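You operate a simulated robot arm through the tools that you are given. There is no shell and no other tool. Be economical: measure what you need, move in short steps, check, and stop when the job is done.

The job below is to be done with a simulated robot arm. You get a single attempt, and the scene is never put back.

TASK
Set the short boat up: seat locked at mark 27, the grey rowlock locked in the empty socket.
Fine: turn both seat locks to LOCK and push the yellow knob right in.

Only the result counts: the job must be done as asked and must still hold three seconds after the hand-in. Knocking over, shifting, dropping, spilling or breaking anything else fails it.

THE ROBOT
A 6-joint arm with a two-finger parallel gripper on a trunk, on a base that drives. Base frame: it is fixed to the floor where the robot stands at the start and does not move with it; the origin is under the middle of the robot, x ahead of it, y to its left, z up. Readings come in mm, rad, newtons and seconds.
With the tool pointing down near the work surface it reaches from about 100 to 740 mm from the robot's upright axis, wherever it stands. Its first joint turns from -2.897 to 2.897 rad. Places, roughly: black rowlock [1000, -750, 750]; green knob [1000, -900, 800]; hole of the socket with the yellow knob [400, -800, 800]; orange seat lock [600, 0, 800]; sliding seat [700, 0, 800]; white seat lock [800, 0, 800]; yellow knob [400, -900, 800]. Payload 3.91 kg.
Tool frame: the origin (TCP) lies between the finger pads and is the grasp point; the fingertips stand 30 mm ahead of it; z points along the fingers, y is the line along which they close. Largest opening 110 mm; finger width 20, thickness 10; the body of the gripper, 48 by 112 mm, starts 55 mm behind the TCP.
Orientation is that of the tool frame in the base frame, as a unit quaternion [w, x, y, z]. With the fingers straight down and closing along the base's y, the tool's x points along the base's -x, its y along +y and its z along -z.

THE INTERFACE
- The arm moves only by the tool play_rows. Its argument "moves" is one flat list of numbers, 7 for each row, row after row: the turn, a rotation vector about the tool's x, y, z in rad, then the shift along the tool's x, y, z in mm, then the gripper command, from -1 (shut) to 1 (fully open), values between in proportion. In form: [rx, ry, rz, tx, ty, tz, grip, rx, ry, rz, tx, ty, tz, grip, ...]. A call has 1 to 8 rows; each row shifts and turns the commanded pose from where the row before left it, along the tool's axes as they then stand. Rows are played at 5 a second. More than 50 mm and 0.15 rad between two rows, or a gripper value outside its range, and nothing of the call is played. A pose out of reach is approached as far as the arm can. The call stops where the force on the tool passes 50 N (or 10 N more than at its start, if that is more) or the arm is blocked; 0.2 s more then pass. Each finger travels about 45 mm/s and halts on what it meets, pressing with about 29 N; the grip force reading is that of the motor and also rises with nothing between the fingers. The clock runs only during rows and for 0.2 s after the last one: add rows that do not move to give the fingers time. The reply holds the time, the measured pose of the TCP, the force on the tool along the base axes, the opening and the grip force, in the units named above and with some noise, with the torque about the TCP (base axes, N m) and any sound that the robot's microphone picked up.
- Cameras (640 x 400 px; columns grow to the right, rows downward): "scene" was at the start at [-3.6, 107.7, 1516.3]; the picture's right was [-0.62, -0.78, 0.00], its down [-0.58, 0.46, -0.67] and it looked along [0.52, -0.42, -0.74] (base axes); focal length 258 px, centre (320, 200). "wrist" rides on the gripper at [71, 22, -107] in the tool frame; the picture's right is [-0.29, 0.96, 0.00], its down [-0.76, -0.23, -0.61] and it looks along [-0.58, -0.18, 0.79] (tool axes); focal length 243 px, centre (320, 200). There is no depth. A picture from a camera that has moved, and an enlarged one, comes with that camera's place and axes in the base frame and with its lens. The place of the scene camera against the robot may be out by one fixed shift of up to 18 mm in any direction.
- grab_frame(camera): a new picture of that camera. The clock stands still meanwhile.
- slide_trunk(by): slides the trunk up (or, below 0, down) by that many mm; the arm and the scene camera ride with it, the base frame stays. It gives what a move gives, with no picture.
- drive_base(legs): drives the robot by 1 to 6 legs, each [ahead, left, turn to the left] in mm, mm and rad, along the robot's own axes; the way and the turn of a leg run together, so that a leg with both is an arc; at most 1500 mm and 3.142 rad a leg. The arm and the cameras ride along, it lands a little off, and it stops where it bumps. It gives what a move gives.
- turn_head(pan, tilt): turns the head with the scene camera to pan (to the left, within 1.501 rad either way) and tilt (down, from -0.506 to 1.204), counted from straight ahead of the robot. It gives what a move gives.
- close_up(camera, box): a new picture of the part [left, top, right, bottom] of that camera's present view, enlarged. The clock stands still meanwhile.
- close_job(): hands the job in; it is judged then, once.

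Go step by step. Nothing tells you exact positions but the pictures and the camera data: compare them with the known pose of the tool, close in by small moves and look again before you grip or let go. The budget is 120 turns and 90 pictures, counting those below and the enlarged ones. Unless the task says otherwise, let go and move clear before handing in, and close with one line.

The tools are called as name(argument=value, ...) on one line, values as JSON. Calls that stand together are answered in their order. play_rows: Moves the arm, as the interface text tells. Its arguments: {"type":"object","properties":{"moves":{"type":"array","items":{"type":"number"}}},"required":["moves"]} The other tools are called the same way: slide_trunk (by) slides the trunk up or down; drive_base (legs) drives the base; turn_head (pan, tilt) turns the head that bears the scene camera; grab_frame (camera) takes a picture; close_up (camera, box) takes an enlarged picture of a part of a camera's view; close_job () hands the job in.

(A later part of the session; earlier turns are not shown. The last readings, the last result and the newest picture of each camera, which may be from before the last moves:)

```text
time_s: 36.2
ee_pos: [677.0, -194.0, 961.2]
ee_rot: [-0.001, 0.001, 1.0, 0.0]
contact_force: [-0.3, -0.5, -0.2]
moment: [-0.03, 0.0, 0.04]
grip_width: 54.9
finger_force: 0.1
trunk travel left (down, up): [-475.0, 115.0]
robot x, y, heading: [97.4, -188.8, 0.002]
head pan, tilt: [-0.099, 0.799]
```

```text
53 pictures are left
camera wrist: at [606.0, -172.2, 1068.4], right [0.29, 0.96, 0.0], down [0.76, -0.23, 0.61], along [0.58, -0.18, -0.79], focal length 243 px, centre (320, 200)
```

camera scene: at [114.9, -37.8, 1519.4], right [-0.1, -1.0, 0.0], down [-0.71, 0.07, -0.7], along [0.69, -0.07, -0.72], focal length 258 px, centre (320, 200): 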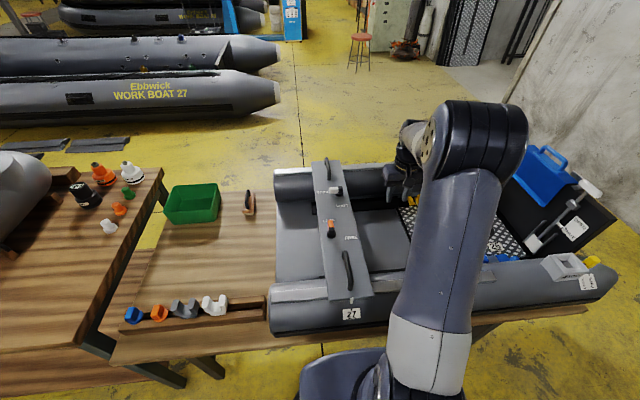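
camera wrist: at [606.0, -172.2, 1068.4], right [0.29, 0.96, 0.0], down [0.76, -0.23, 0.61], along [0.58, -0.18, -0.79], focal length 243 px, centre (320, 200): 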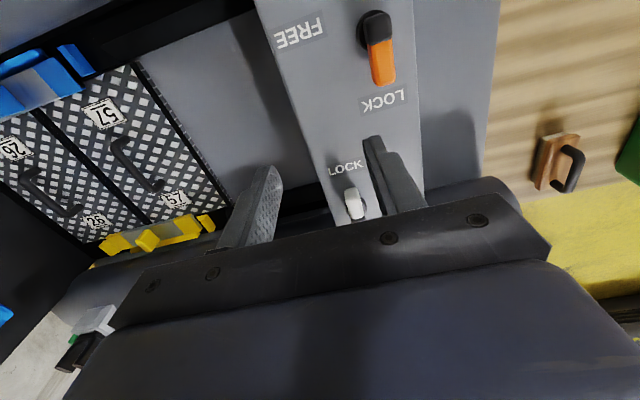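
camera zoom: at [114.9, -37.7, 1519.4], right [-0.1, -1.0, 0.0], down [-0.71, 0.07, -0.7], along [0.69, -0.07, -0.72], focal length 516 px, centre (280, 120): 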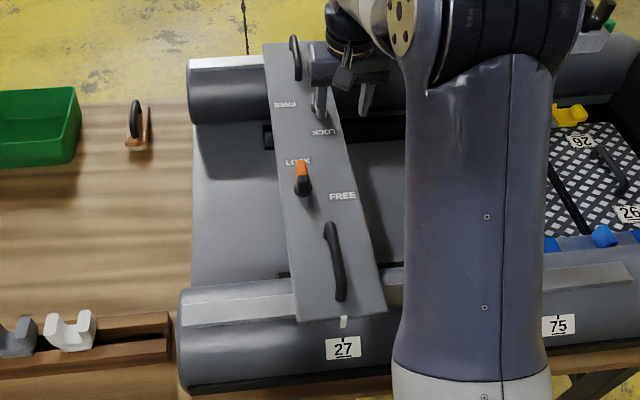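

Both levers point at LOCK. I'll pull the arm back to recheck the pointer from the same view as before.

play_rows(moves=[0, 0, 0, 43, 3, 0, 0, 0, 0, 0, 43, 3, 0, 0, 0, 0, 0, 43, 3, 0, 0, 0, 0, 0, 43, 3, 0, 0, 0, 0, 0, 42, 3, 0, 0])

close_up(camera="wrist", box=[220, 0, 380, 100])

```text
time_s: 37.4
ee_pos: [466.1, -178.0, 962.7]
ee_rot: [-0.001, 0.0, 1.0, 0.0]
contact_force: [0.1, 0.3, 0.1]
moment: [0.03, 0.01, 0.01]
grip_width: 54.8
finger_force: 0.0
trunk travel left (down, up): [-475.0, 115.0]
robot x, y, heading: [99.5, -190.3, -0.004]
head pan, tilt: [-0.099, 0.799]
```

```text
4.00 times, centred on (300, 50) of wrist
camera zoom: at [394.0, -156.2, 1069.7], right [0.29, 0.96, 0.0], down [0.76, -0.23, 0.61], along [0.58, -0.18, -0.79], focal length 970 px, centre (400, 800)
```

zoom: 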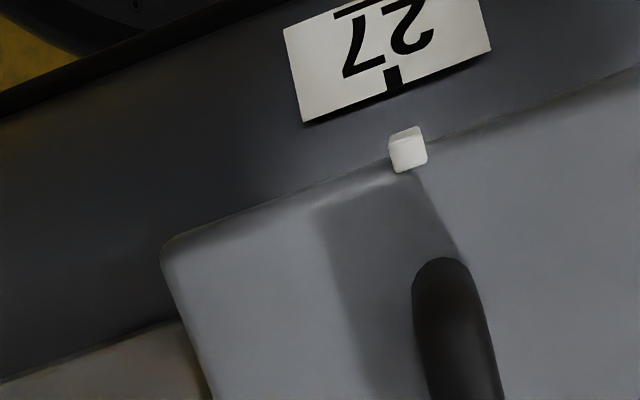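

The pointer is still on 27. Next, study the empty socket with the scene camera before fetching the grey rowlock.

drive_base(legs=[[-100, 0, 0]])

turn_head(pan=-0.9, tilt=0.75)

grab_frame(camera="scene")

```text
time_s: 38.5
ee_pos: [365.6, -177.8, 963.0]
ee_rot: [0.001, 0.0, 1.0, 0.0]
contact_force: [0.0, -0.3, -0.4]
moment: [0.01, -0.01, 0.06]
grip_width: 55.2
finger_force: 0.0
trunk travel left (down, up): [-475.0, 115.0]
robot x, y, heading: [-0.3, -184.6, 0.002]
head pan, tilt: [-0.099, 0.799]
```

```text
time_s: 39.7
ee_pos: [364.7, -177.2, 962.0]
ee_rot: [0.0, -0.001, 1.0, 0.0]
contact_force: [0.0, -0.4, -0.5]
moment: [0.0, 0.02, 0.01]
grip_width: 54.9
finger_force: 0.1
trunk travel left (down, up): [-475.0, 115.0]
robot x, y, heading: [-1.3, -188.1, 0.008]
head pan, tilt: [-0.901, 0.75]
```

```text
51 pictures are left
camera scene: at [-14.2, -94.7, 1523.4], right [-0.78, -0.62, 0.0], down [-0.42, 0.53, -0.73], along [0.46, -0.57, -0.68], focal length 258 px, centre (320, 200)
```

scene: 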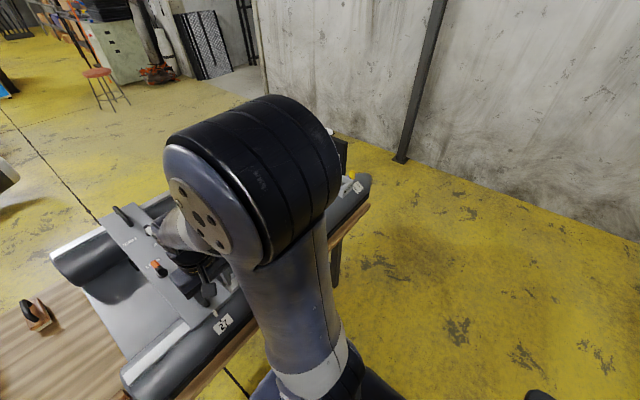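

The arm blocks that view, so I'll fetch the rowlock first: drive left and look with the wrist camera.

drive_base(legs=[[0, 400, 0]])

play_rows(moves=[0, 0, 0, 0, 40, 0, 0, 0, 0, 0, 0, 40, 0, 0, 0, 0, 0, 0, 20, 0, 0])

turn_head(pan=0.3, tilt=0.95)

grab_frame(camera="wrist")

grab_frame(camera="scene")

```text
time_s: 42.2
ee_pos: [365.8, 219.6, 964.1]
ee_rot: [0.0, 0.001, 1.0, 0.001]
contact_force: [0.1, 0.1, -0.3]
moment: [-0.01, 0.01, 0.01]
grip_width: 55.0
finger_force: 0.1
trunk travel left (down, up): [-475.0, 115.0]
robot x, y, heading: [-0.1, 207.9, 0.001]
head pan, tilt: [-0.901, 0.75]
```

```text
time_s: 43.0
ee_pos: [365.5, 320.0, 963.1]
ee_rot: [0.0, 0.0, 1.0, 0.0]
contact_force: [-0.5, 0.0, 0.2]
moment: [0.0, 0.02, 0.0]
grip_width: 55.0
finger_force: 0.1
trunk travel left (down, up): [-475.0, 115.0]
robot x, y, heading: [0.1, 208.9, 0.003]
head pan, tilt: [-0.901, 0.75]
```

```text
time_s: 44.4
ee_pos: [365.6, 319.1, 962.1]
ee_rot: [0.0, 0.001, 1.0, 0.0]
contact_force: [0.1, 0.0, 0.5]
moment: [0.01, -0.02, 0.02]
grip_width: 54.8
finger_force: 0.2
trunk travel left (down, up): [-475.0, 115.0]
robot x, y, heading: [1.1, 208.2, 0.0]
head pan, tilt: [0.3, 0.949]
```

```text
50 pictures are left
camera wrist: at [294.2, 340.7, 1069.6], right [0.29, 0.96, 0.0], down [0.76, -0.23, 0.61], along [0.58, -0.18, -0.79], focal length 243 px, centre (320, 200)
```

wrist: 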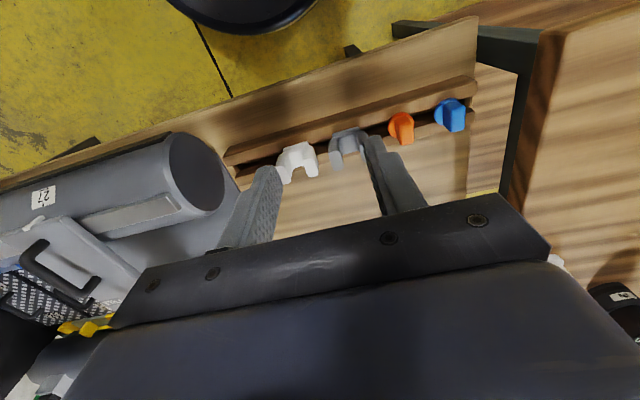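

```text
49 pictures are left
camera scene: at [3.4, 388.1, 1507.9], right [0.3, -0.96, 0.0], down [-0.78, -0.24, -0.58], along [0.56, 0.17, -0.81], focal length 258 px, centre (320, 200)
```

scene: 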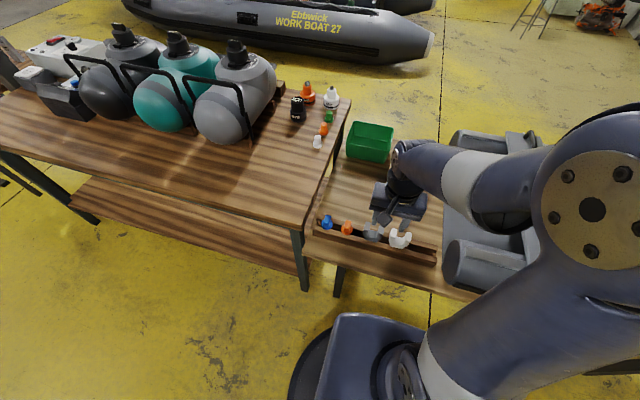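

play_rows(moves=[0, 0, 0, 0, 10, 0, 1, 0, 0, 0, 0, 0, 0, 1, 0, 0, 0, 0, 0, 0, 1, 0, 0, 0, 0, 0, 0, 1])

close_up(camera="wrist", box=[230, 80, 430, 205])

close_up(camera="scene", box=[310, 190, 450, 280])

```text
time_s: 45.4
ee_pos: [364.1, 328.0, 961.8]
ee_rot: [0.0, 0.001, 1.0, 0.0]
contact_force: [-1.3, -0.4, 0.3]
moment: [-0.01, 0.0, 0.04]
grip_width: 109.8
finger_force: 0.1
trunk travel left (down, up): [-475.0, 115.0]
robot x, y, heading: [-3.1, 209.0, -0.001]
head pan, tilt: [0.3, 0.949]
```

```text
3.20 times, centred on (330, 142) of wrist
camera zoom: at [294.1, 350.7, 1069.6], right [0.29, 0.96, 0.0], down [0.76, -0.23, 0.61], along [0.58, -0.18, -0.79], focal length 776 px, centre (288, 384)
```

zoom: 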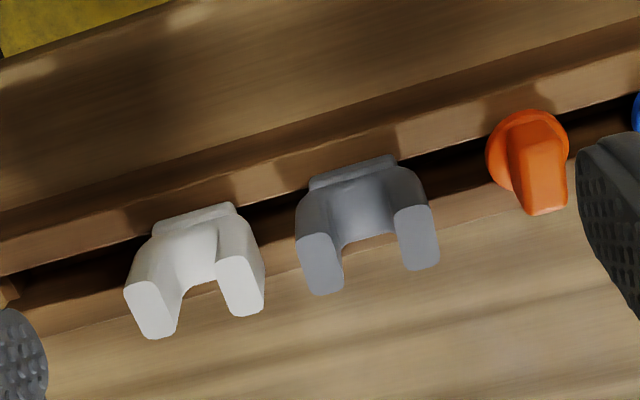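

```text
4.44 times, centred on (380, 235) of scene
camera zoom: at [3.4, 388.1, 1507.9], right [0.3, -0.96, 0.0], down [-0.78, -0.24, -0.58], along [0.56, 0.17, -0.81], focal length 1147 px, centre (53, 44)
```

zoom: 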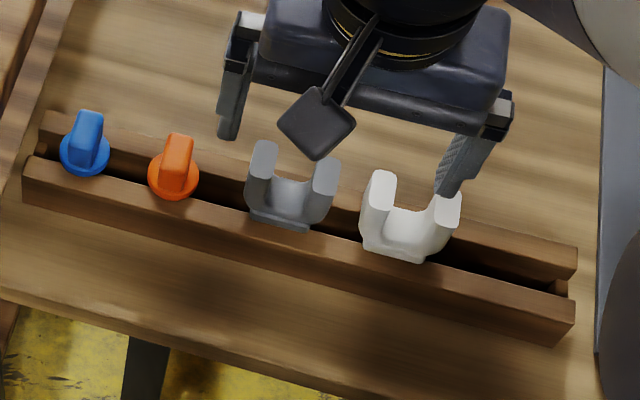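

Grey horns at about y 319 and 359, x≈443, with a ~19 mm gap to the white one — enough for a 10 mm finger. I'll position above with a 63 mm opening and check.

play_rows(moves=[0, 0, 0, -25, 3, 25, 0.145, 0, 0, 0, -25, 4, 25, 0.145, 0, 0, 0, -26, 4, 25, 0.145, 0, 0, 0, 0, 0, 0, 0.145, 0, 0, 0, 0, 0, 0, 0.145])

grab_frame(camera="wrist")

close_up(camera="scene", box=[310, 170, 470, 280])

```text
time_s: 46.6
ee_pos: [442.3, 339.1, 887.5]
ee_rot: [0.0, 0.001, 1.0, 0.0]
contact_force: [0.0, 0.0, 0.3]
moment: [0.03, 0.01, -0.02]
grip_width: 62.8
finger_force: 0.0
trunk travel left (down, up): [-475.0, 115.0]
robot x, y, heading: [0.1, 213.2, -0.002]
head pan, tilt: [0.3, 0.949]
```

```text
46 pictures are left
camera wrist: at [370.4, 360.7, 993.5], right [0.29, 0.96, 0.0], down [0.76, -0.23, 0.61], along [0.58, -0.18, -0.79], focal length 243 px, centre (320, 200)
```

wrist: 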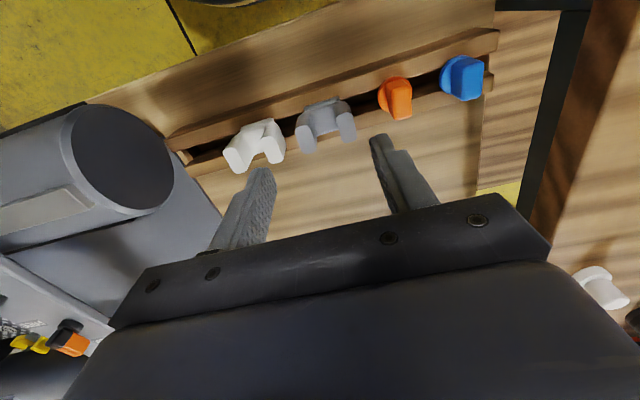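

```text
3.64 times, centred on (390, 225) of scene
camera zoom: at [3.3, 388.1, 1507.9], right [0.3, -0.96, 0.0], down [-0.78, -0.24, -0.58], along [0.56, 0.17, -0.81], focal length 938 px, centre (66, 109)
```

zoom: 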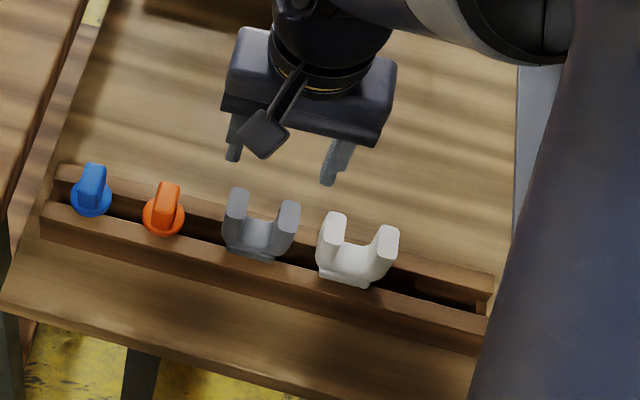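

Triangulation puts the grey horns' tops lower, around z 730 at [477, 336]. I'll move forward and down and look again.

play_rows(moves=[0, 0, 0, -10, -1, 30, 0.3, 0, 0, 0, -10, -1, 30, 0.3, 0, 0, 0, 0, 0, 0, 0.3])

close_up(camera="wrist", box=[200, 60, 440, 210])

```text
time_s: 47.4
ee_pos: [460.7, 337.3, 826.8]
ee_rot: [0.0, 0.001, 1.0, 0.0]
contact_force: [0.7, -0.1, 0.3]
moment: [0.01, -0.02, 0.01]
grip_width: 71.7
finger_force: 0.0
trunk travel left (down, up): [-475.0, 115.0]
robot x, y, heading: [-2.3, 207.1, 0.001]
head pan, tilt: [0.3, 0.949]
```

```text
2.67 times, centred on (320, 135) of wrist
camera zoom: at [390.2, 358.8, 933.6], right [0.29, 0.96, 0.0], down [0.76, -0.23, 0.61], along [0.58, -0.18, -0.79], focal length 647 px, centre (320, 373)
```

zoom: 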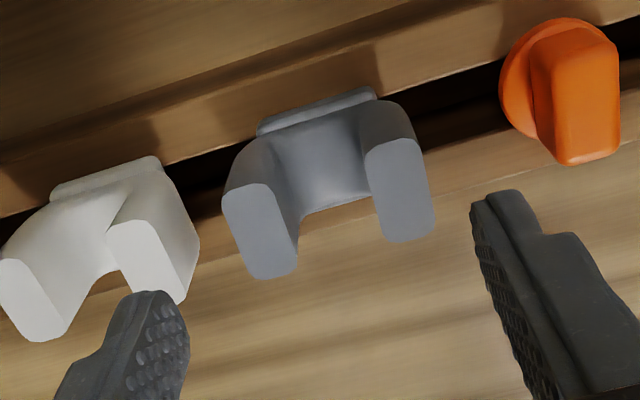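

Horns solved: tops at z≈731, y 312 and 361, x≈475. I'll descend with a 77 mm opening around the horns.

play_rows(moves=[0, 0, 0, -14, -0.5, 0, 0.4, 0, 0, 0, 0, 0, 35, 0.4, 0, 0, 0, 0, 0, 30, 0.4, 0, 0, 0, 0, 0, 0, 0.4])

grab_frame(camera="wrist")

close_up(camera="scene", box=[310, 170, 470, 280])

```text
time_s: 48.4
ee_pos: [475.9, 336.9, 762.9]
ee_rot: [0.001, 0.001, 1.0, 0.0]
contact_force: [-0.3, -0.3, 0.6]
moment: [0.01, 0.02, -0.02]
grip_width: 76.9
finger_force: 0.0
trunk travel left (down, up): [-475.0, 115.0]
robot x, y, heading: [-4.2, 209.0, 0.001]
head pan, tilt: [0.3, 0.949]
```

```text
43 pictures are left
camera wrist: at [404.1, 357.8, 868.8], right [0.29, 0.96, 0.0], down [0.76, -0.23, 0.61], along [0.58, -0.18, -0.79], focal length 243 px, centre (320, 200)
```

wrist: 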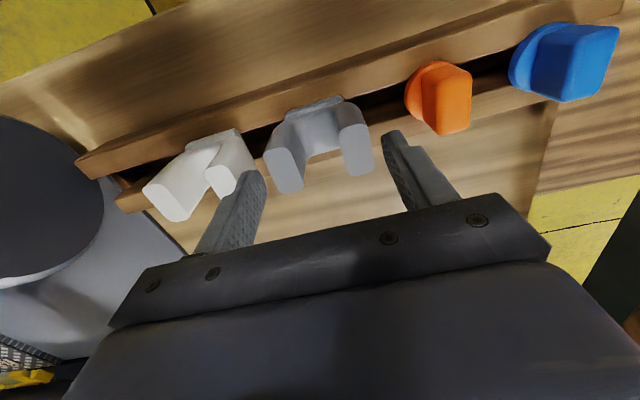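

```text
3.64 times, centred on (390, 225) of scene
camera zoom: at [3.7, 388.2, 1507.9], right [0.3, -0.96, 0.0], down [-0.78, -0.24, -0.58], along [0.56, 0.17, -0.81], focal length 938 px, centre (66, 109)
```

zoom: 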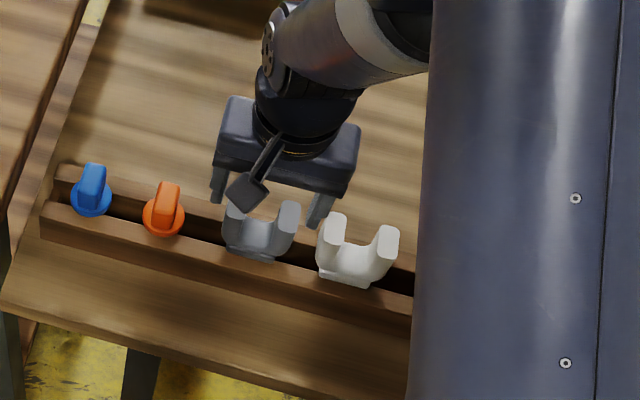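

Aligned; the tips are just at horn-top height. Descend 45 mm and close.

play_rows(moves=[0, 0, 0, 3, 0.7, 15, 0.4, 0, 0, 0, 0, 0, 15, 0.4, 0, 0, 0, 0, 0, 15, 0.4, 0, 0, 0, 0, 0, 0, 0.4])

close_up(camera="wrist", box=[160, 80, 480, 240])

```text
time_s: 49.4
ee_pos: [472.0, 337.9, 716.2]
ee_rot: [-0.001, 0.001, 1.0, -0.001]
contact_force: [-0.3, -0.2, -0.2]
moment: [0.0, -0.01, 0.03]
grip_width: 77.2
finger_force: 0.0
trunk travel left (down, up): [-475.0, 115.0]
robot x, y, heading: [-1.8, 211.0, -0.001]
head pan, tilt: [0.3, 0.949]
```

```text
2.00 times, centred on (320, 160) of wrist
camera zoom: at [401.2, 359.4, 823.9], right [0.29, 0.96, 0.0], down [0.76, -0.23, 0.61], along [0.58, -0.18, -0.79], focal length 485 px, centre (320, 280)
```

zoom: 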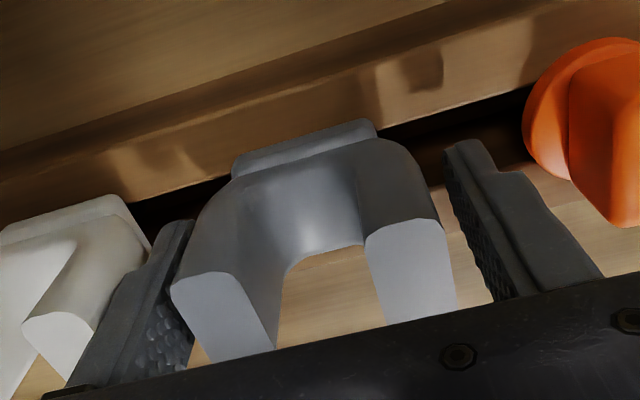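

Fingers flank the grey horns. Close and lift slightly.

play_rows(moves=[0, 0, 0, 0, 0, 0, -0.1, 0, 0, 0, 0, 0, 0, -0.5, 0, 0, 0, 0, 0, 0, -1, 0, 0, 0, 0, 0, 0, -1, 0, 0, 0, 0, 0, 0, -1])

close_up(camera="wrist", box=[160, 80, 480, 240])

```text
time_s: 50.6
ee_pos: [471.9, 337.2, 717.4]
ee_rot: [-0.001, 0.0, 1.0, 0.0]
contact_force: [-1.0, 0.8, -0.4]
moment: [-0.03, 0.0, 0.06]
grip_width: 65.7
finger_force: 29.7
trunk travel left (down, up): [-475.0, 115.0]
robot x, y, heading: [-0.9, 211.1, 0.002]
head pan, tilt: [0.3, 0.949]
```

```text
2.00 times, centred on (320, 160) of wrist
camera zoom: at [401.2, 359.4, 824.1], right [0.29, 0.96, 0.0], down [0.76, -0.23, 0.61], along [0.58, -0.18, -0.79], focal length 485 px, centre (320, 280)
```

zoom: 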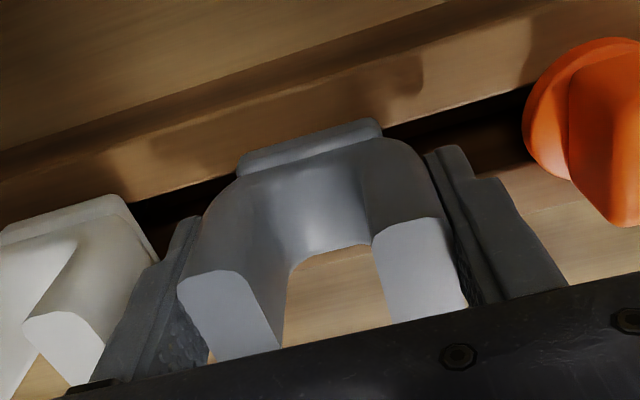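

Gripped at 65.7 mm. Lift straight up.

play_rows(moves=[0, 0, 0, 0, 0, -15, -1, 0, 0, 0, 0, 0, -25, -1, 0, 0, 0, 0, 0, -40, -1, 0, 0, 0, 0, 0, -45, -1, 0, 0, 0, 0, 0, -45, -1, 0, 0, 0, 0, 0, -45, -1, 0, 0, 0, 0, 0, -40, -1])

close_up(camera="scene", box=[310, 130, 470, 280])

grab_frame(camera="wrist")

```text
time_s: 52.2
ee_pos: [471.6, 339.1, 973.1]
ee_rot: [0.0, 0.002, 1.0, 0.0]
contact_force: [0.3, -0.5, -1.0]
moment: [0.0, 0.03, 0.0]
grip_width: 65.6
finger_force: 29.0
trunk travel left (down, up): [-475.0, 115.0]
robot x, y, heading: [-1.8, 209.9, 0.004]
head pan, tilt: [0.3, 0.949]
```

```text
2.67 times, centred on (390, 205) of scene
camera zoom: at [3.5, 388.1, 1507.8], right [0.3, -0.96, 0.0], down [-0.78, -0.24, -0.58], along [0.56, 0.17, -0.81], focal length 688 px, centre (133, 187)
```

zoom: 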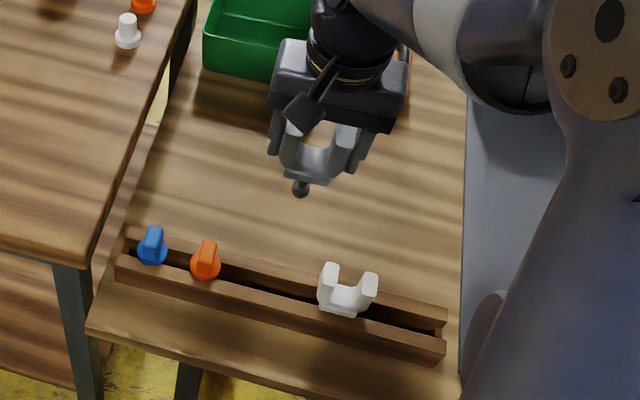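

```text
38 pictures are left
camera wrist: at [400.5, 360.8, 1079.6], right [0.29, 0.96, 0.0], down [0.76, -0.23, 0.61], along [0.58, -0.18, -0.79], focal length 243 px, centre (320, 200)
```

wrist: 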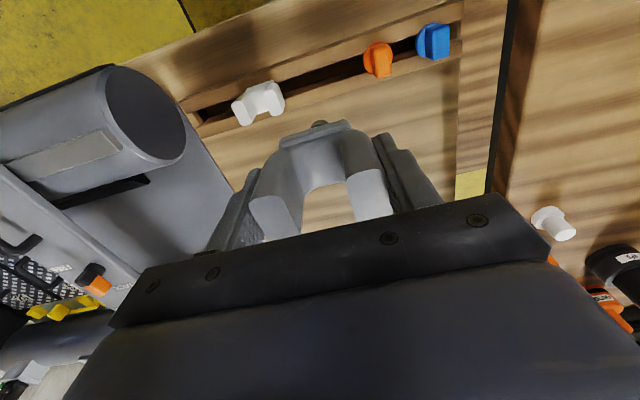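

The grey rowlock with its pin is held securely. I'll retract and raise it, then drive right toward the socket.

play_rows(moves=[0, 0, 0, 20, -20, -25, -1, 0, 0, 0, 25, -20, -25, -1, 0, 0, 0, 25, -25, -15, -1, 0, 0, 0, 25, -25, 0, -1, 0, 0, 0, 25, -25, 0, -1, 0, 0, 0, 15, -25, 0, -1])

drive_base(legs=[[0, -750, 0]])

turn_head(pan=-0.9, tilt=0.9)

grab_frame(camera="scene")

grab_frame(camera="wrist")

```text
time_s: 53.6
ee_pos: [335.8, 197.3, 1038.0]
ee_rot: [0.0, 0.0, 1.0, -0.001]
contact_force: [-1.0, -0.7, -0.8]
moment: [0.01, 0.01, -0.01]
grip_width: 65.8
finger_force: 28.6
trunk travel left (down, up): [-475.0, 115.0]
robot x, y, heading: [0.2, 212.0, -0.002]
head pan, tilt: [0.3, 0.949]
```

```text
time_s: 57.6
ee_pos: [337.4, -555.5, 1037.4]
ee_rot: [0.0, 0.0, 1.0, 0.0]
contact_force: [0.8, -1.1, -1.4]
moment: [0.0, 0.03, 0.0]
grip_width: 65.6
finger_force: 29.1
trunk travel left (down, up): [-475.0, 115.0]
robot x, y, heading: [1.1, -542.8, -0.0]
head pan, tilt: [0.3, 0.949]
```

```text
time_s: 59.0
ee_pos: [338.2, -555.2, 1038.4]
ee_rot: [0.0, -0.001, 1.0, 0.0]
contact_force: [0.7, -0.7, -1.7]
moment: [0.01, -0.03, 0.0]
grip_width: 65.8
finger_force: 28.7
trunk travel left (down, up): [-475.0, 115.0]
robot x, y, heading: [-0.3, -545.9, 0.002]
head pan, tilt: [-0.901, 0.901]
```

```text
37 pictures are left
camera scene: at [-18.5, -445.9, 1511.5], right [-0.78, -0.62, 0.0], down [-0.49, 0.61, -0.62], along [0.39, -0.49, -0.78], focal length 258 px, centre (320, 200)
```

scene: 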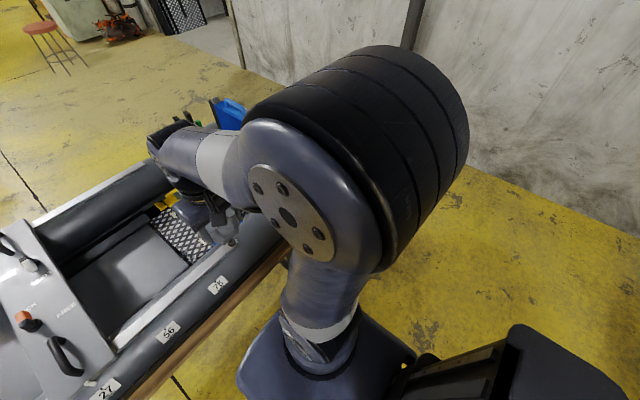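

```text
36 pictures are left
camera wrist: at [266.9, -533.7, 1145.0], right [0.29, 0.96, 0.0], down [0.76, -0.23, 0.61], along [0.58, -0.18, -0.79], focal length 243 px, centre (320, 200)
```

wrist: 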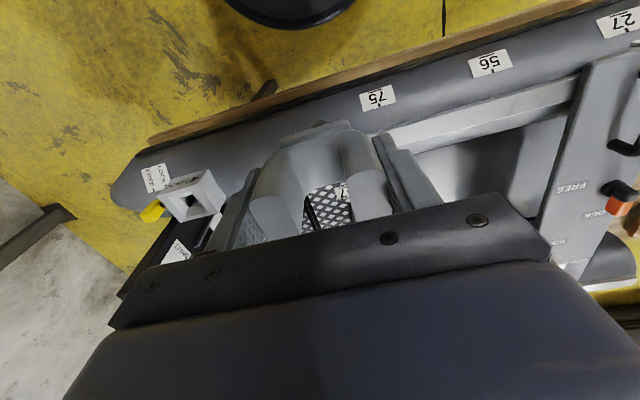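

The elbow blocks the scene camera; I'll drive further right so the socket is seen past the arm's left side.

drive_base(legs=[[0, -390, 0]])

play_rows(moves=[0, 0, 0, 0, 40, 0, -1, 0, 0, 0, 0, 40, 0, -1, 0, 0, 0, 0, 40, 0, -1])

turn_head(pan=0.0, tilt=0.9)

grab_frame(camera="scene")

grab_frame(camera="wrist")

```text
time_s: 61.5
ee_pos: [338.4, -941.1, 1037.7]
ee_rot: [0.001, 0.0, 1.0, 0.0]
contact_force: [0.5, -0.4, -1.0]
moment: [-0.02, 0.02, -0.03]
grip_width: 65.5
finger_force: 29.2
trunk travel left (down, up): [-475.0, 115.0]
robot x, y, heading: [2.1, -926.6, 0.008]
head pan, tilt: [-0.901, 0.901]
```

```text
time_s: 62.3
ee_pos: [339.4, -821.8, 1037.3]
ee_rot: [0.0, 0.0, 1.0, 0.0]
contact_force: [-0.5, 0.0, -1.5]
moment: [-0.01, -0.04, -0.02]
grip_width: 65.4
finger_force: 28.8
trunk travel left (down, up): [-475.0, 115.0]
robot x, y, heading: [2.4, -932.8, 0.004]
head pan, tilt: [-0.901, 0.901]
```

```text
time_s: 63.5
ee_pos: [338.6, -821.5, 1037.5]
ee_rot: [0.0, -0.001, 1.0, 0.0]
contact_force: [-0.4, 0.1, -1.7]
moment: [-0.03, 0.01, 0.01]
grip_width: 65.4
finger_force: 29.4
trunk travel left (down, up): [-475.0, 115.0]
robot x, y, heading: [1.2, -930.3, 0.004]
head pan, tilt: [0.0, 0.901]
```

```text
35 pictures are left
camera scene: at [10.5, -773.3, 1511.5], right [0.0, -1.0, 0.0], down [-0.78, 0.0, -0.62], along [0.62, 0.0, -0.78], focal length 258 px, centre (320, 200)
```

scene: 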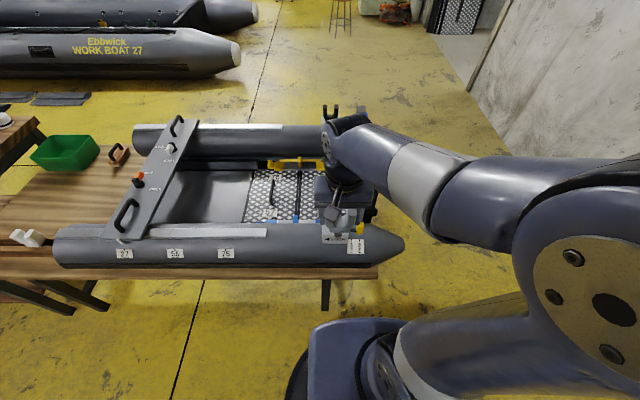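

```text
34 pictures are left
camera wrist: at [267.7, -799.7, 1144.7], right [0.29, 0.96, 0.0], down [0.76, -0.23, 0.61], along [0.58, -0.18, -0.79], focal length 243 px, centre (320, 200)
```

wrist: 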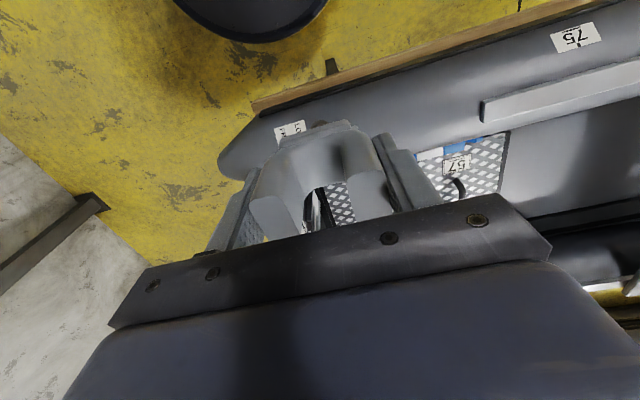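

From two wrist views the socket hole triangulates to about [464, −849, 790]. I'll move the gripper just past it so the wrist camera looks down on the socket and knob.

play_rows(moves=[0, 0, 0, -40, -3, 0, -1, 0, 0, 0, -40, -3, 0, -1, 0, 0, 0, -40, -3, 0, -1, 0, 0, 0, -40, -3, 0, -1])

close_up(camera="wrist", box=[120, 0, 440, 200])

close_up(camera="scene", box=[280, 90, 420, 270])

```text
time_s: 64.5
ee_pos: [500.5, -833.3, 1037.3]
ee_rot: [-0.001, 0.0, 1.0, -0.001]
contact_force: [-0.3, -0.1, -0.5]
moment: [0.0, -0.02, 0.02]
grip_width: 65.8
finger_force: 29.5
trunk travel left (down, up): [-475.0, 115.0]
robot x, y, heading: [2.4, -929.0, 0.002]
head pan, tilt: [0.0, 0.901]
```

```text
2.00 times, centred on (280, 100) of wrist
camera zoom: at [428.8, -811.8, 1144.0], right [0.29, 0.96, 0.0], down [0.76, -0.23, 0.61], along [0.58, -0.18, -0.79], focal length 485 px, centre (400, 400)
```

zoom: 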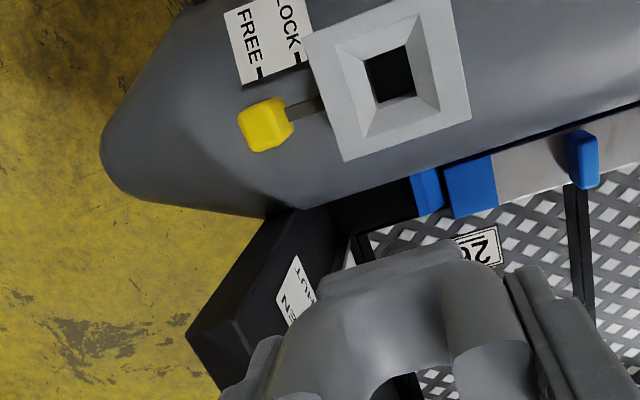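

```text
2.22 times, centred on (350, 180) of scene
camera zoom: at [10.6, -773.3, 1511.5], right [0.0, -1.0, 0.0], down [-0.78, 0.0, -0.62], along [0.62, 0.0, -0.78], focal length 574 px, centre (253, 244)
```

zoom: 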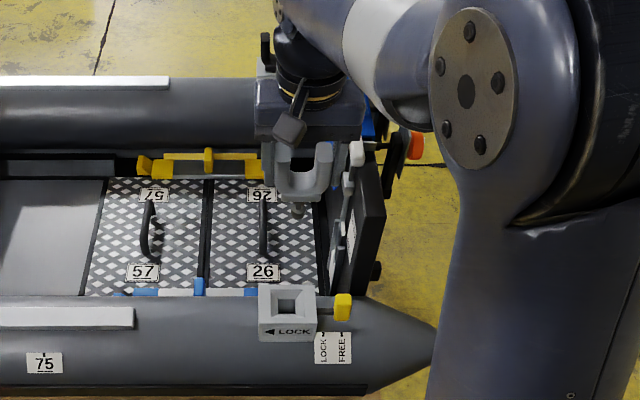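

The knob is at FREE, pushed out to the −y side, and the funnel hole solves neatly to [446.4, −824.2, 819]. I'll zoom in to find the pin's place relative to the tool.

close_up(camera="wrist", box=[240, 90, 400, 190])

close_up(camera="scene", box=[320, 140, 400, 190])

```text
4.00 times, centred on (320, 140) of wrist
camera zoom: at [428.8, -811.8, 1144.0], right [0.29, 0.96, 0.0], down [0.76, -0.23, 0.61], along [0.58, -0.18, -0.79], focal length 970 px, centre (320, 440)
```

zoom: 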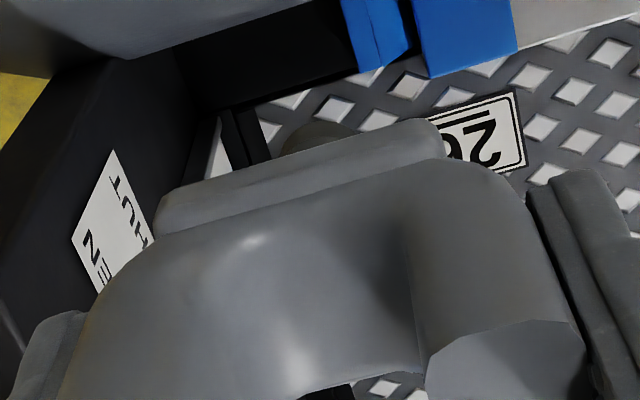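

```text
8.00 times, centred on (360, 165) of scene
camera zoom: at [10.6, -773.3, 1511.5], right [0.0, -1.0, 0.0], down [-0.78, 0.0, -0.62], along [0.62, 0.0, -0.78], focal length 2065 px, centre (0, 480)
```

zoom: 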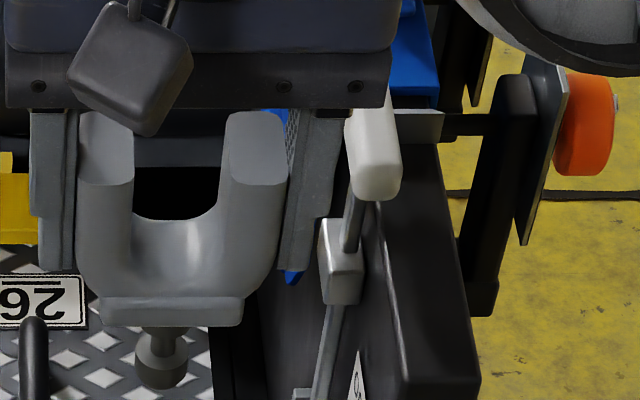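

The pin has a 19 mm ball end centred under the tool, ball bottom ≈96 mm below the TCP, flange ≈55 mm below. I'll place it over the hole and check.

play_rows(moves=[0, 0, 0, 28, 4.6, 0, -1, 0, 0, 0, 28, 4.7, 0, -1, 0, 0, 0, 0, 0, 40, -1, 0, 0, 0, 0, 0, 40, -1, 0, 0, 0, 0, 0, 10, -1])

close_up(camera="scene", box=[295, 160, 391, 250])

grab_frame(camera="wrist")

```text
time_s: 65.7
ee_pos: [443.6, -824.0, 946.9]
ee_rot: [0.0, 0.001, 1.0, 0.0]
contact_force: [0.8, -0.6, -1.8]
moment: [0.0, 0.0, 0.02]
grip_width: 65.9
finger_force: 28.9
trunk travel left (down, up): [-475.0, 115.0]
robot x, y, heading: [1.2, -931.1, 0.004]
head pan, tilt: [0.0, 0.901]
```

```text
4.44 times, centred on (343, 205) of scene
camera zoom: at [10.7, -773.2, 1511.5], right [0.0, -1.0, 0.0], down [-0.78, 0.0, -0.62], along [0.62, 0.0, -0.78], focal length 1147 px, centre (218, 178)
```

zoom: 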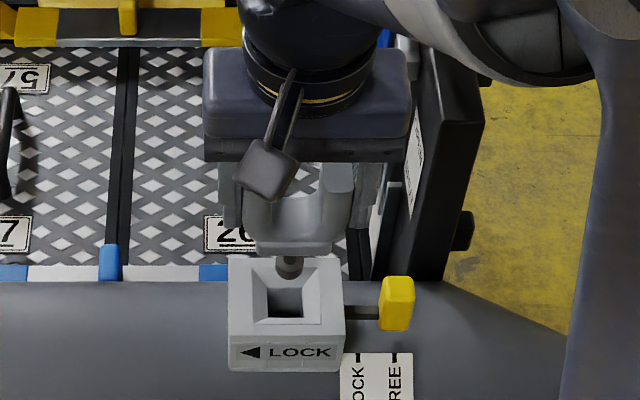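

```text
28 pictures are left
camera wrist: at [371.8, -802.6, 1054.1], right [0.29, 0.96, 0.0], down [0.76, -0.23, 0.61], along [0.58, -0.18, -0.79], focal length 243 px, centre (320, 200)
```

wrist: 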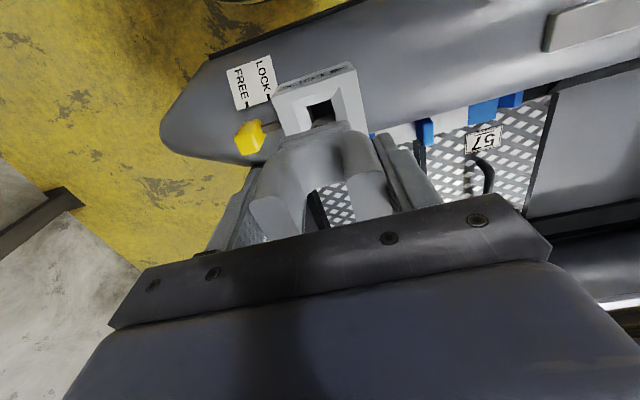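

The ball looks to be over the funnel within a few millimetres. I'll lower in small steps watching force.

play_rows(moves=[0, 0, 0, 0, 0, 10, -1, 0, 0, 0, 0, 0, 8, -1, 0, 0, 0, 0, 0, 6, -1, 0, 0, 0, 0, 0, 6, -1])

close_up(camera="scene", box=[315, 190, 379, 230])

```text
time_s: 66.7
ee_pos: [443.3, -824.7, 917.1]
ee_rot: [0.0, 0.0, 1.0, 0.0]
contact_force: [0.0, 0.6, -0.3]
moment: [0.0, -0.01, 0.02]
grip_width: 65.6
finger_force: 29.1
trunk travel left (down, up): [-475.0, 115.0]
robot x, y, heading: [0.6, -931.1, -0.002]
head pan, tilt: [0.0, 0.901]
```

```text
10.00 times, centred on (347, 210) of scene
camera zoom: at [10.5, -773.3, 1511.5], right [0.0, -1.0, 0.0], down [-0.78, 0.0, -0.62], along [0.62, 0.0, -0.78], focal length 2581 px, centre (50, 100)
```

zoom: 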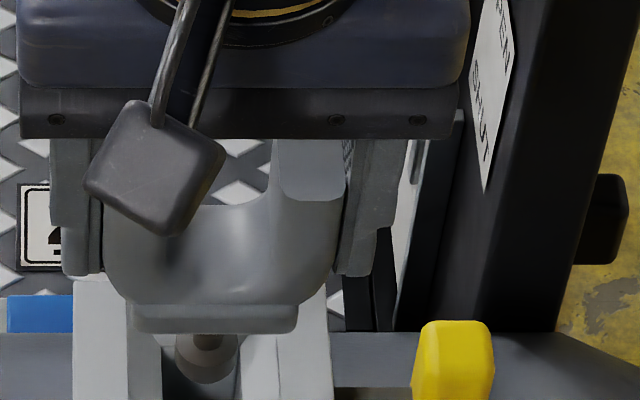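

The ball is entering the funnel. Continue lowering.

play_rows(moves=[0, 0, 0, 0, 0.7, 8, -1, 0, 0, 0, 0, 0, 8, -1, 0, 0, 0, 0, 0, 6, -1])

close_up(camera="scene", box=[310, 190, 390, 250])

```text
time_s: 67.5
ee_pos: [442.4, -823.3, 897.2]
ee_rot: [0.0, 0.0, 1.0, 0.0]
contact_force: [-0.4, -1.0, -1.1]
moment: [0.01, -0.01, 0.0]
grip_width: 65.5
finger_force: 28.8
trunk travel left (down, up): [-475.0, 115.0]
robot x, y, heading: [-1.2, -931.8, 0.003]
head pan, tilt: [0.0, 0.901]
```

```text
6.67 times, centred on (350, 220) of scene
camera zoom: at [10.6, -773.3, 1511.5], right [0.0, -1.0, 0.0], down [-0.78, 0.0, -0.62], along [0.62, 0.0, -0.78], focal length 1721 px, centre (120, 67)
```

zoom: 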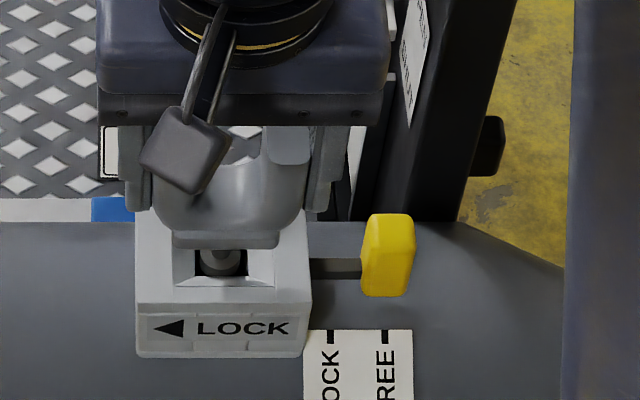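

The ball is in the throat, nicely centred. Lower until it seats.

play_rows(moves=[0, 0, 0, 0, 0, 6, -1, 0, 0, 0, 0, 0, 5, -1, 0, 0, 0, 0, 0, 5, -1, 0, 0, 0, 0, 0, 4, -1, 0, 0, 0, 0, 0, 4, -1])

```text
time_s: 68.7
ee_pos: [443.2, -822.6, 871.8]
ee_rot: [-0.001, 0.0, 1.0, 0.0]
contact_force: [0.2, -0.1, -1.3]
moment: [0.0, 0.0, -0.03]
grip_width: 65.8
finger_force: 28.8
trunk travel left (down, up): [-475.0, 115.0]
robot x, y, heading: [-0.3, -929.0, 0.005]
head pan, tilt: [0.0, 0.901]
```

play_rows(moves=[0, 0, 0, 0, 0, 4, -1, 0, 0, 0, 0, 0, 3, -1, 0, 0, 0, 0, 0, 3, -1, 0, 0, 0, 0, 0, 3, -1])

close_up(camera="scene", box=[310, 190, 390, 250])

```text
time_s: 69.6
ee_pos: [443.5, -823.2, 865.6]
ee_rot: [0.005, -0.001, 1.0, 0.002]
contact_force: [-8.6, -1.4, 30.7]
moment: [-0.21, 0.64, -0.03]
grip_width: 65.7
finger_force: 29.5
trunk travel left (down, up): [-475.0, 115.0]
robot x, y, heading: [-0.8, -928.2, -0.0]
head pan, tilt: [0.0, 0.901]
stopped in row 4: the force on the tool passed its limit (the readings are from after the stop); the commanded pose is now the measured one
```

```text
6.67 times, centred on (350, 220) of scene
camera zoom: at [7.3, -774.0, 1511.7], right [0.0, -1.0, 0.0], down [-0.78, 0.0, -0.62], along [0.62, 0.0, -0.78], focal length 1721 px, centre (120, 67)
```

zoom: 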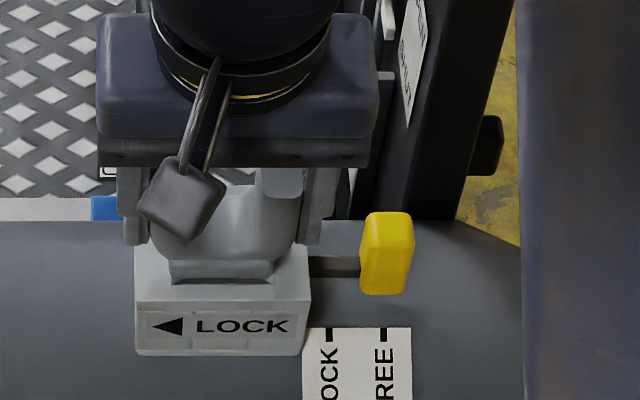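

It seated at about z 866 with 30 N contact. I'll nudge to relieve the side force and press lightly again to check it is fully down.

play_rows(moves=[0, 0, 0, 1.5, 0, 0, -1, 0, 0, 0, 0, 0, 1, -1, 0, 0, 0, 0, 0, 1, -1, 0, 0, 0, 0, 0, 0, -1])

```text
time_s: 70.3
ee_pos: [443.0, -822.9, 865.1]
ee_rot: [0.008, -0.001, 1.0, 0.002]
contact_force: [-8.4, -3.2, 27.0]
moment: [-0.2, 0.6, 0.0]
grip_width: 65.6
finger_force: 28.8
trunk travel left (down, up): [-475.0, 115.0]
robot x, y, heading: [-2.2, -927.4, 0.0]
head pan, tilt: [0.0, 0.901]
stopped in row 3: the force on the tool passed its limit (the readings are from after the stop); the commanded pose is now the measured one
```

Firmly down. Release, open and rise, then look.

play_rows(moves=[0, 0, 0, 0, 0, -1, -1, 0, 0, 0, 0, 0, 0, 0.5, 0, 0, 0, 0, 0, 0, 0.5, 0, 0, 0, 0, 0, 0, 0.5, 0, 0, 0, 0, 0, -30, 0.5, 0, 0, 0, 0, 0, -45, 0.5, 0, 0, 0, 0, 0, -45, 0.5])

grab_frame(camera="wrist")

close_up(camera="scene", box=[300, 170, 396, 260])

```text
time_s: 71.9
ee_pos: [444.3, -823.3, 984.9]
ee_rot: [0.006, 0.0, 1.0, 0.002]
contact_force: [0.1, -0.3, -0.1]
moment: [-0.01, 0.0, 0.0]
grip_width: 82.5
finger_force: 0.1
trunk travel left (down, up): [-475.0, 115.0]
robot x, y, heading: [3.4, -930.6, 0.002]
head pan, tilt: [0.0, 0.901]
```

```text
24 pictures are left
camera wrist: at [371.0, -801.9, 1090.9], right [0.29, 0.96, 0.01], down [0.75, -0.23, 0.62], along [0.59, -0.17, -0.79], focal length 243 px, centre (320, 200)
```

wrist: 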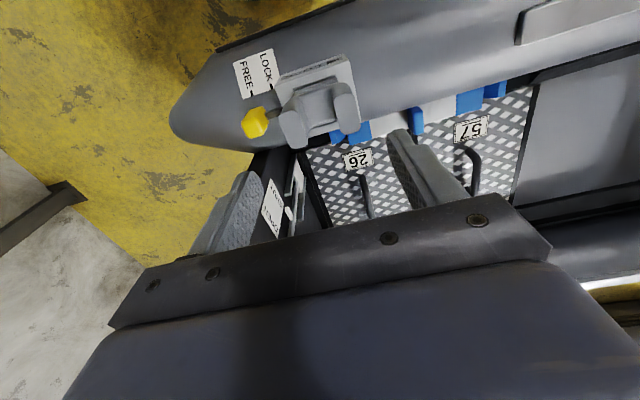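

```text
4.44 times, centred on (348, 215) of scene
camera zoom: at [10.3, -773.3, 1511.4], right [0.0, -1.0, 0.0], down [-0.78, 0.0, -0.62], along [0.62, 0.0, -0.78], focal length 1147 px, centre (196, 133)
```

zoom: 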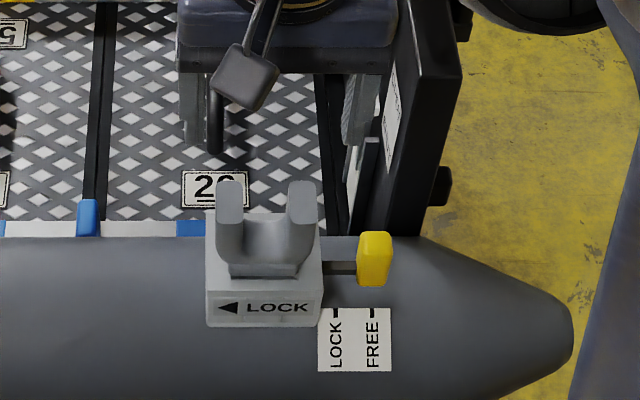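

The rowlock sits upright. Knob is at about [449, −904, 806] and needs ~27 mm in +y. I'll move to its outer side, close the fingers and turn the tool 90° so the gripper body stays clear of the horns.

play_rows(moves=[0, 0, 0, 0, -40, 0, 0, 0, 0, 0, -2, -45, 0, -0.5, 0, 0, 0, -3, -45, 0, -1, 0, 0, -0.15, 0, 0, 0, -1, 0, 0, -0.15, 0, 0, 0, -1, 0, 0, -0.15, 0, 0, 0, -1, 0, 0, -0.15, 0, 0, 0, -1, 0, 0, -0.15, 0, 0, 0, -1])

play_rows(moves=[0, 0, -0.15, 0, 0, 0, -1, 0, 0, -0.15, 0, 0, 0, -1, 0, 0, -0.15, 0, 0, 0, -1, 0, 0, -0.15, 0, 0, 0, -1, 0, 0, -0.15, 0, 0, 0, -1, 0, 0, -0.0708, 0, 0, 0, -1])

grab_frame(camera="wrist")

```text
time_s: 73.7
ee_pos: [448.4, -952.5, 984.5]
ee_rot: [0.006, -0.367, 0.93, -0.001]
contact_force: [0.0, -0.1, -0.8]
moment: [-0.03, -0.01, 0.0]
grip_width: 0.1
finger_force: 28.9
trunk travel left (down, up): [-475.0, 115.0]
robot x, y, heading: [-3.1, -930.8, 0.003]
head pan, tilt: [0.0, 0.901]
```

```text
time_s: 75.1
ee_pos: [448.0, -952.3, 984.3]
ee_rot: [-0.006, 0.708, -0.707, 0.003]
contact_force: [1.2, -0.7, -0.2]
moment: [-0.03, 0.0, 0.01]
grip_width: 0.1
finger_force: 29.1
trunk travel left (down, up): [-475.0, 115.0]
robot x, y, heading: [5.0, -934.5, 0.004]
head pan, tilt: [0.0, 0.901]
```

```text
22 pictures are left
camera wrist: at [426.0, -1024.7, 1090.6], right [-0.96, 0.29, -0.01], down [0.22, 0.76, 0.61], along [0.19, 0.58, -0.79], focal length 243 px, centre (320, 200)
```

wrist: 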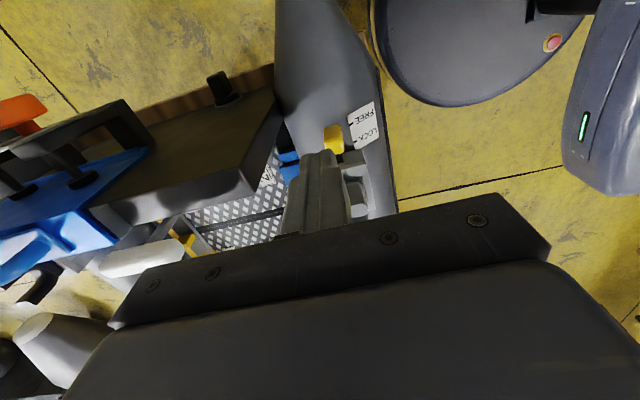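

View confirms the knob at x≈449, y≈−903. I'll descend beside it with the closed fingers.

play_rows(moves=[0, 0, 0, 0, -1, 45, -1, 0, 0, 0, 0, 0, 45, -1, 0, 0, 0, 0, 0, 40, -1, 0, 0, 0, 0, 0, 28, -1])

grab_frame(camera="wrist")

close_up(camera="scene", box=[310, 150, 438, 260])

```text
time_s: 76.1
ee_pos: [452.1, -951.3, 826.2]
ee_rot: [-0.006, 0.707, -0.707, 0.003]
contact_force: [0.6, -0.4, 0.2]
moment: [-0.01, -0.01, 0.02]
grip_width: 0.3
finger_force: 29.5
trunk travel left (down, up): [-475.0, 115.0]
robot x, y, heading: [-1.1, -931.5, -0.002]
head pan, tilt: [0.0, 0.901]
```

```text
21 pictures are left
camera wrist: at [429.7, -1023.5, 932.3], right [-0.96, 0.29, -0.01], down [0.22, 0.76, 0.61], along [0.19, 0.58, -0.79], focal length 243 px, centre (320, 200)
```

wrist: 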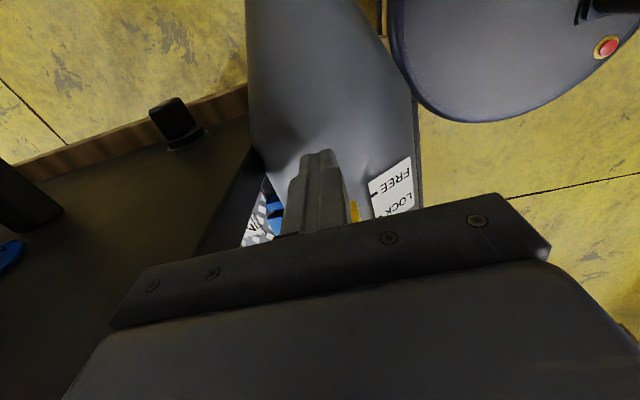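

```text
3.64 times, centred on (374, 205) of scene
camera zoom: at [10.4, -773.4, 1511.5], right [0.0, -1.0, 0.0], down [-0.78, 0.0, -0.62], along [0.62, 0.0, -0.78], focal length 938 px, centre (124, 182)
```

zoom: 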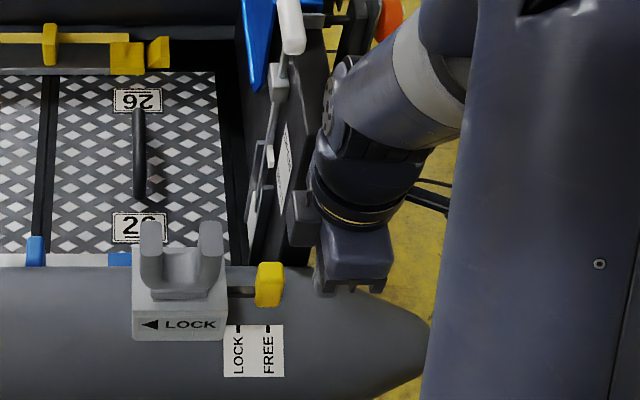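

Fingers are beside the knob and clear of the transom box. Push in +y.

play_rows(moves=[0, 0, 0, -10, 0, 0, -1, 0, 0, 0, -10, 0, 0, -1, 0, 0, 0, -6, 0, 0, -1, 0, 0, 0, -5, 0, 0, -1, 0, 0, 0, -5, 0, 0, -1, 0, 0, 0, -5, 0, 0, -1, 0, 0, 0, -5, 0, 0, -1])

close_up(camera="scene", box=[310, 190, 406, 260])

```text
time_s: 77.7
ee_pos: [452.0, -906.1, 827.3]
ee_rot: [-0.005, 0.707, -0.707, 0.003]
contact_force: [-0.3, -1.1, 0.0]
moment: [-0.04, 0.0, 0.03]
grip_width: 0.0
finger_force: 28.3
trunk travel left (down, up): [-475.0, 115.0]
robot x, y, heading: [-0.3, -931.0, 0.002]
head pan, tilt: [0.0, 0.901]
```

```text
5.71 times, centred on (358, 225) of scene
camera zoom: at [10.4, -773.5, 1511.5], right [0.0, -1.0, 0.0], down [-0.78, 0.0, -0.62], along [0.62, 0.0, -0.78], focal length 1475 px, centre (103, 57)
```

zoom: 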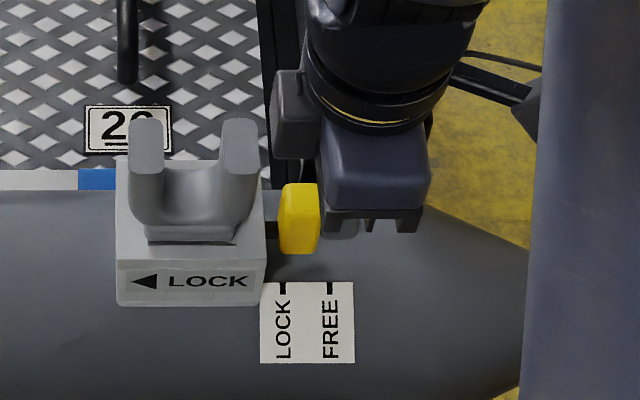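

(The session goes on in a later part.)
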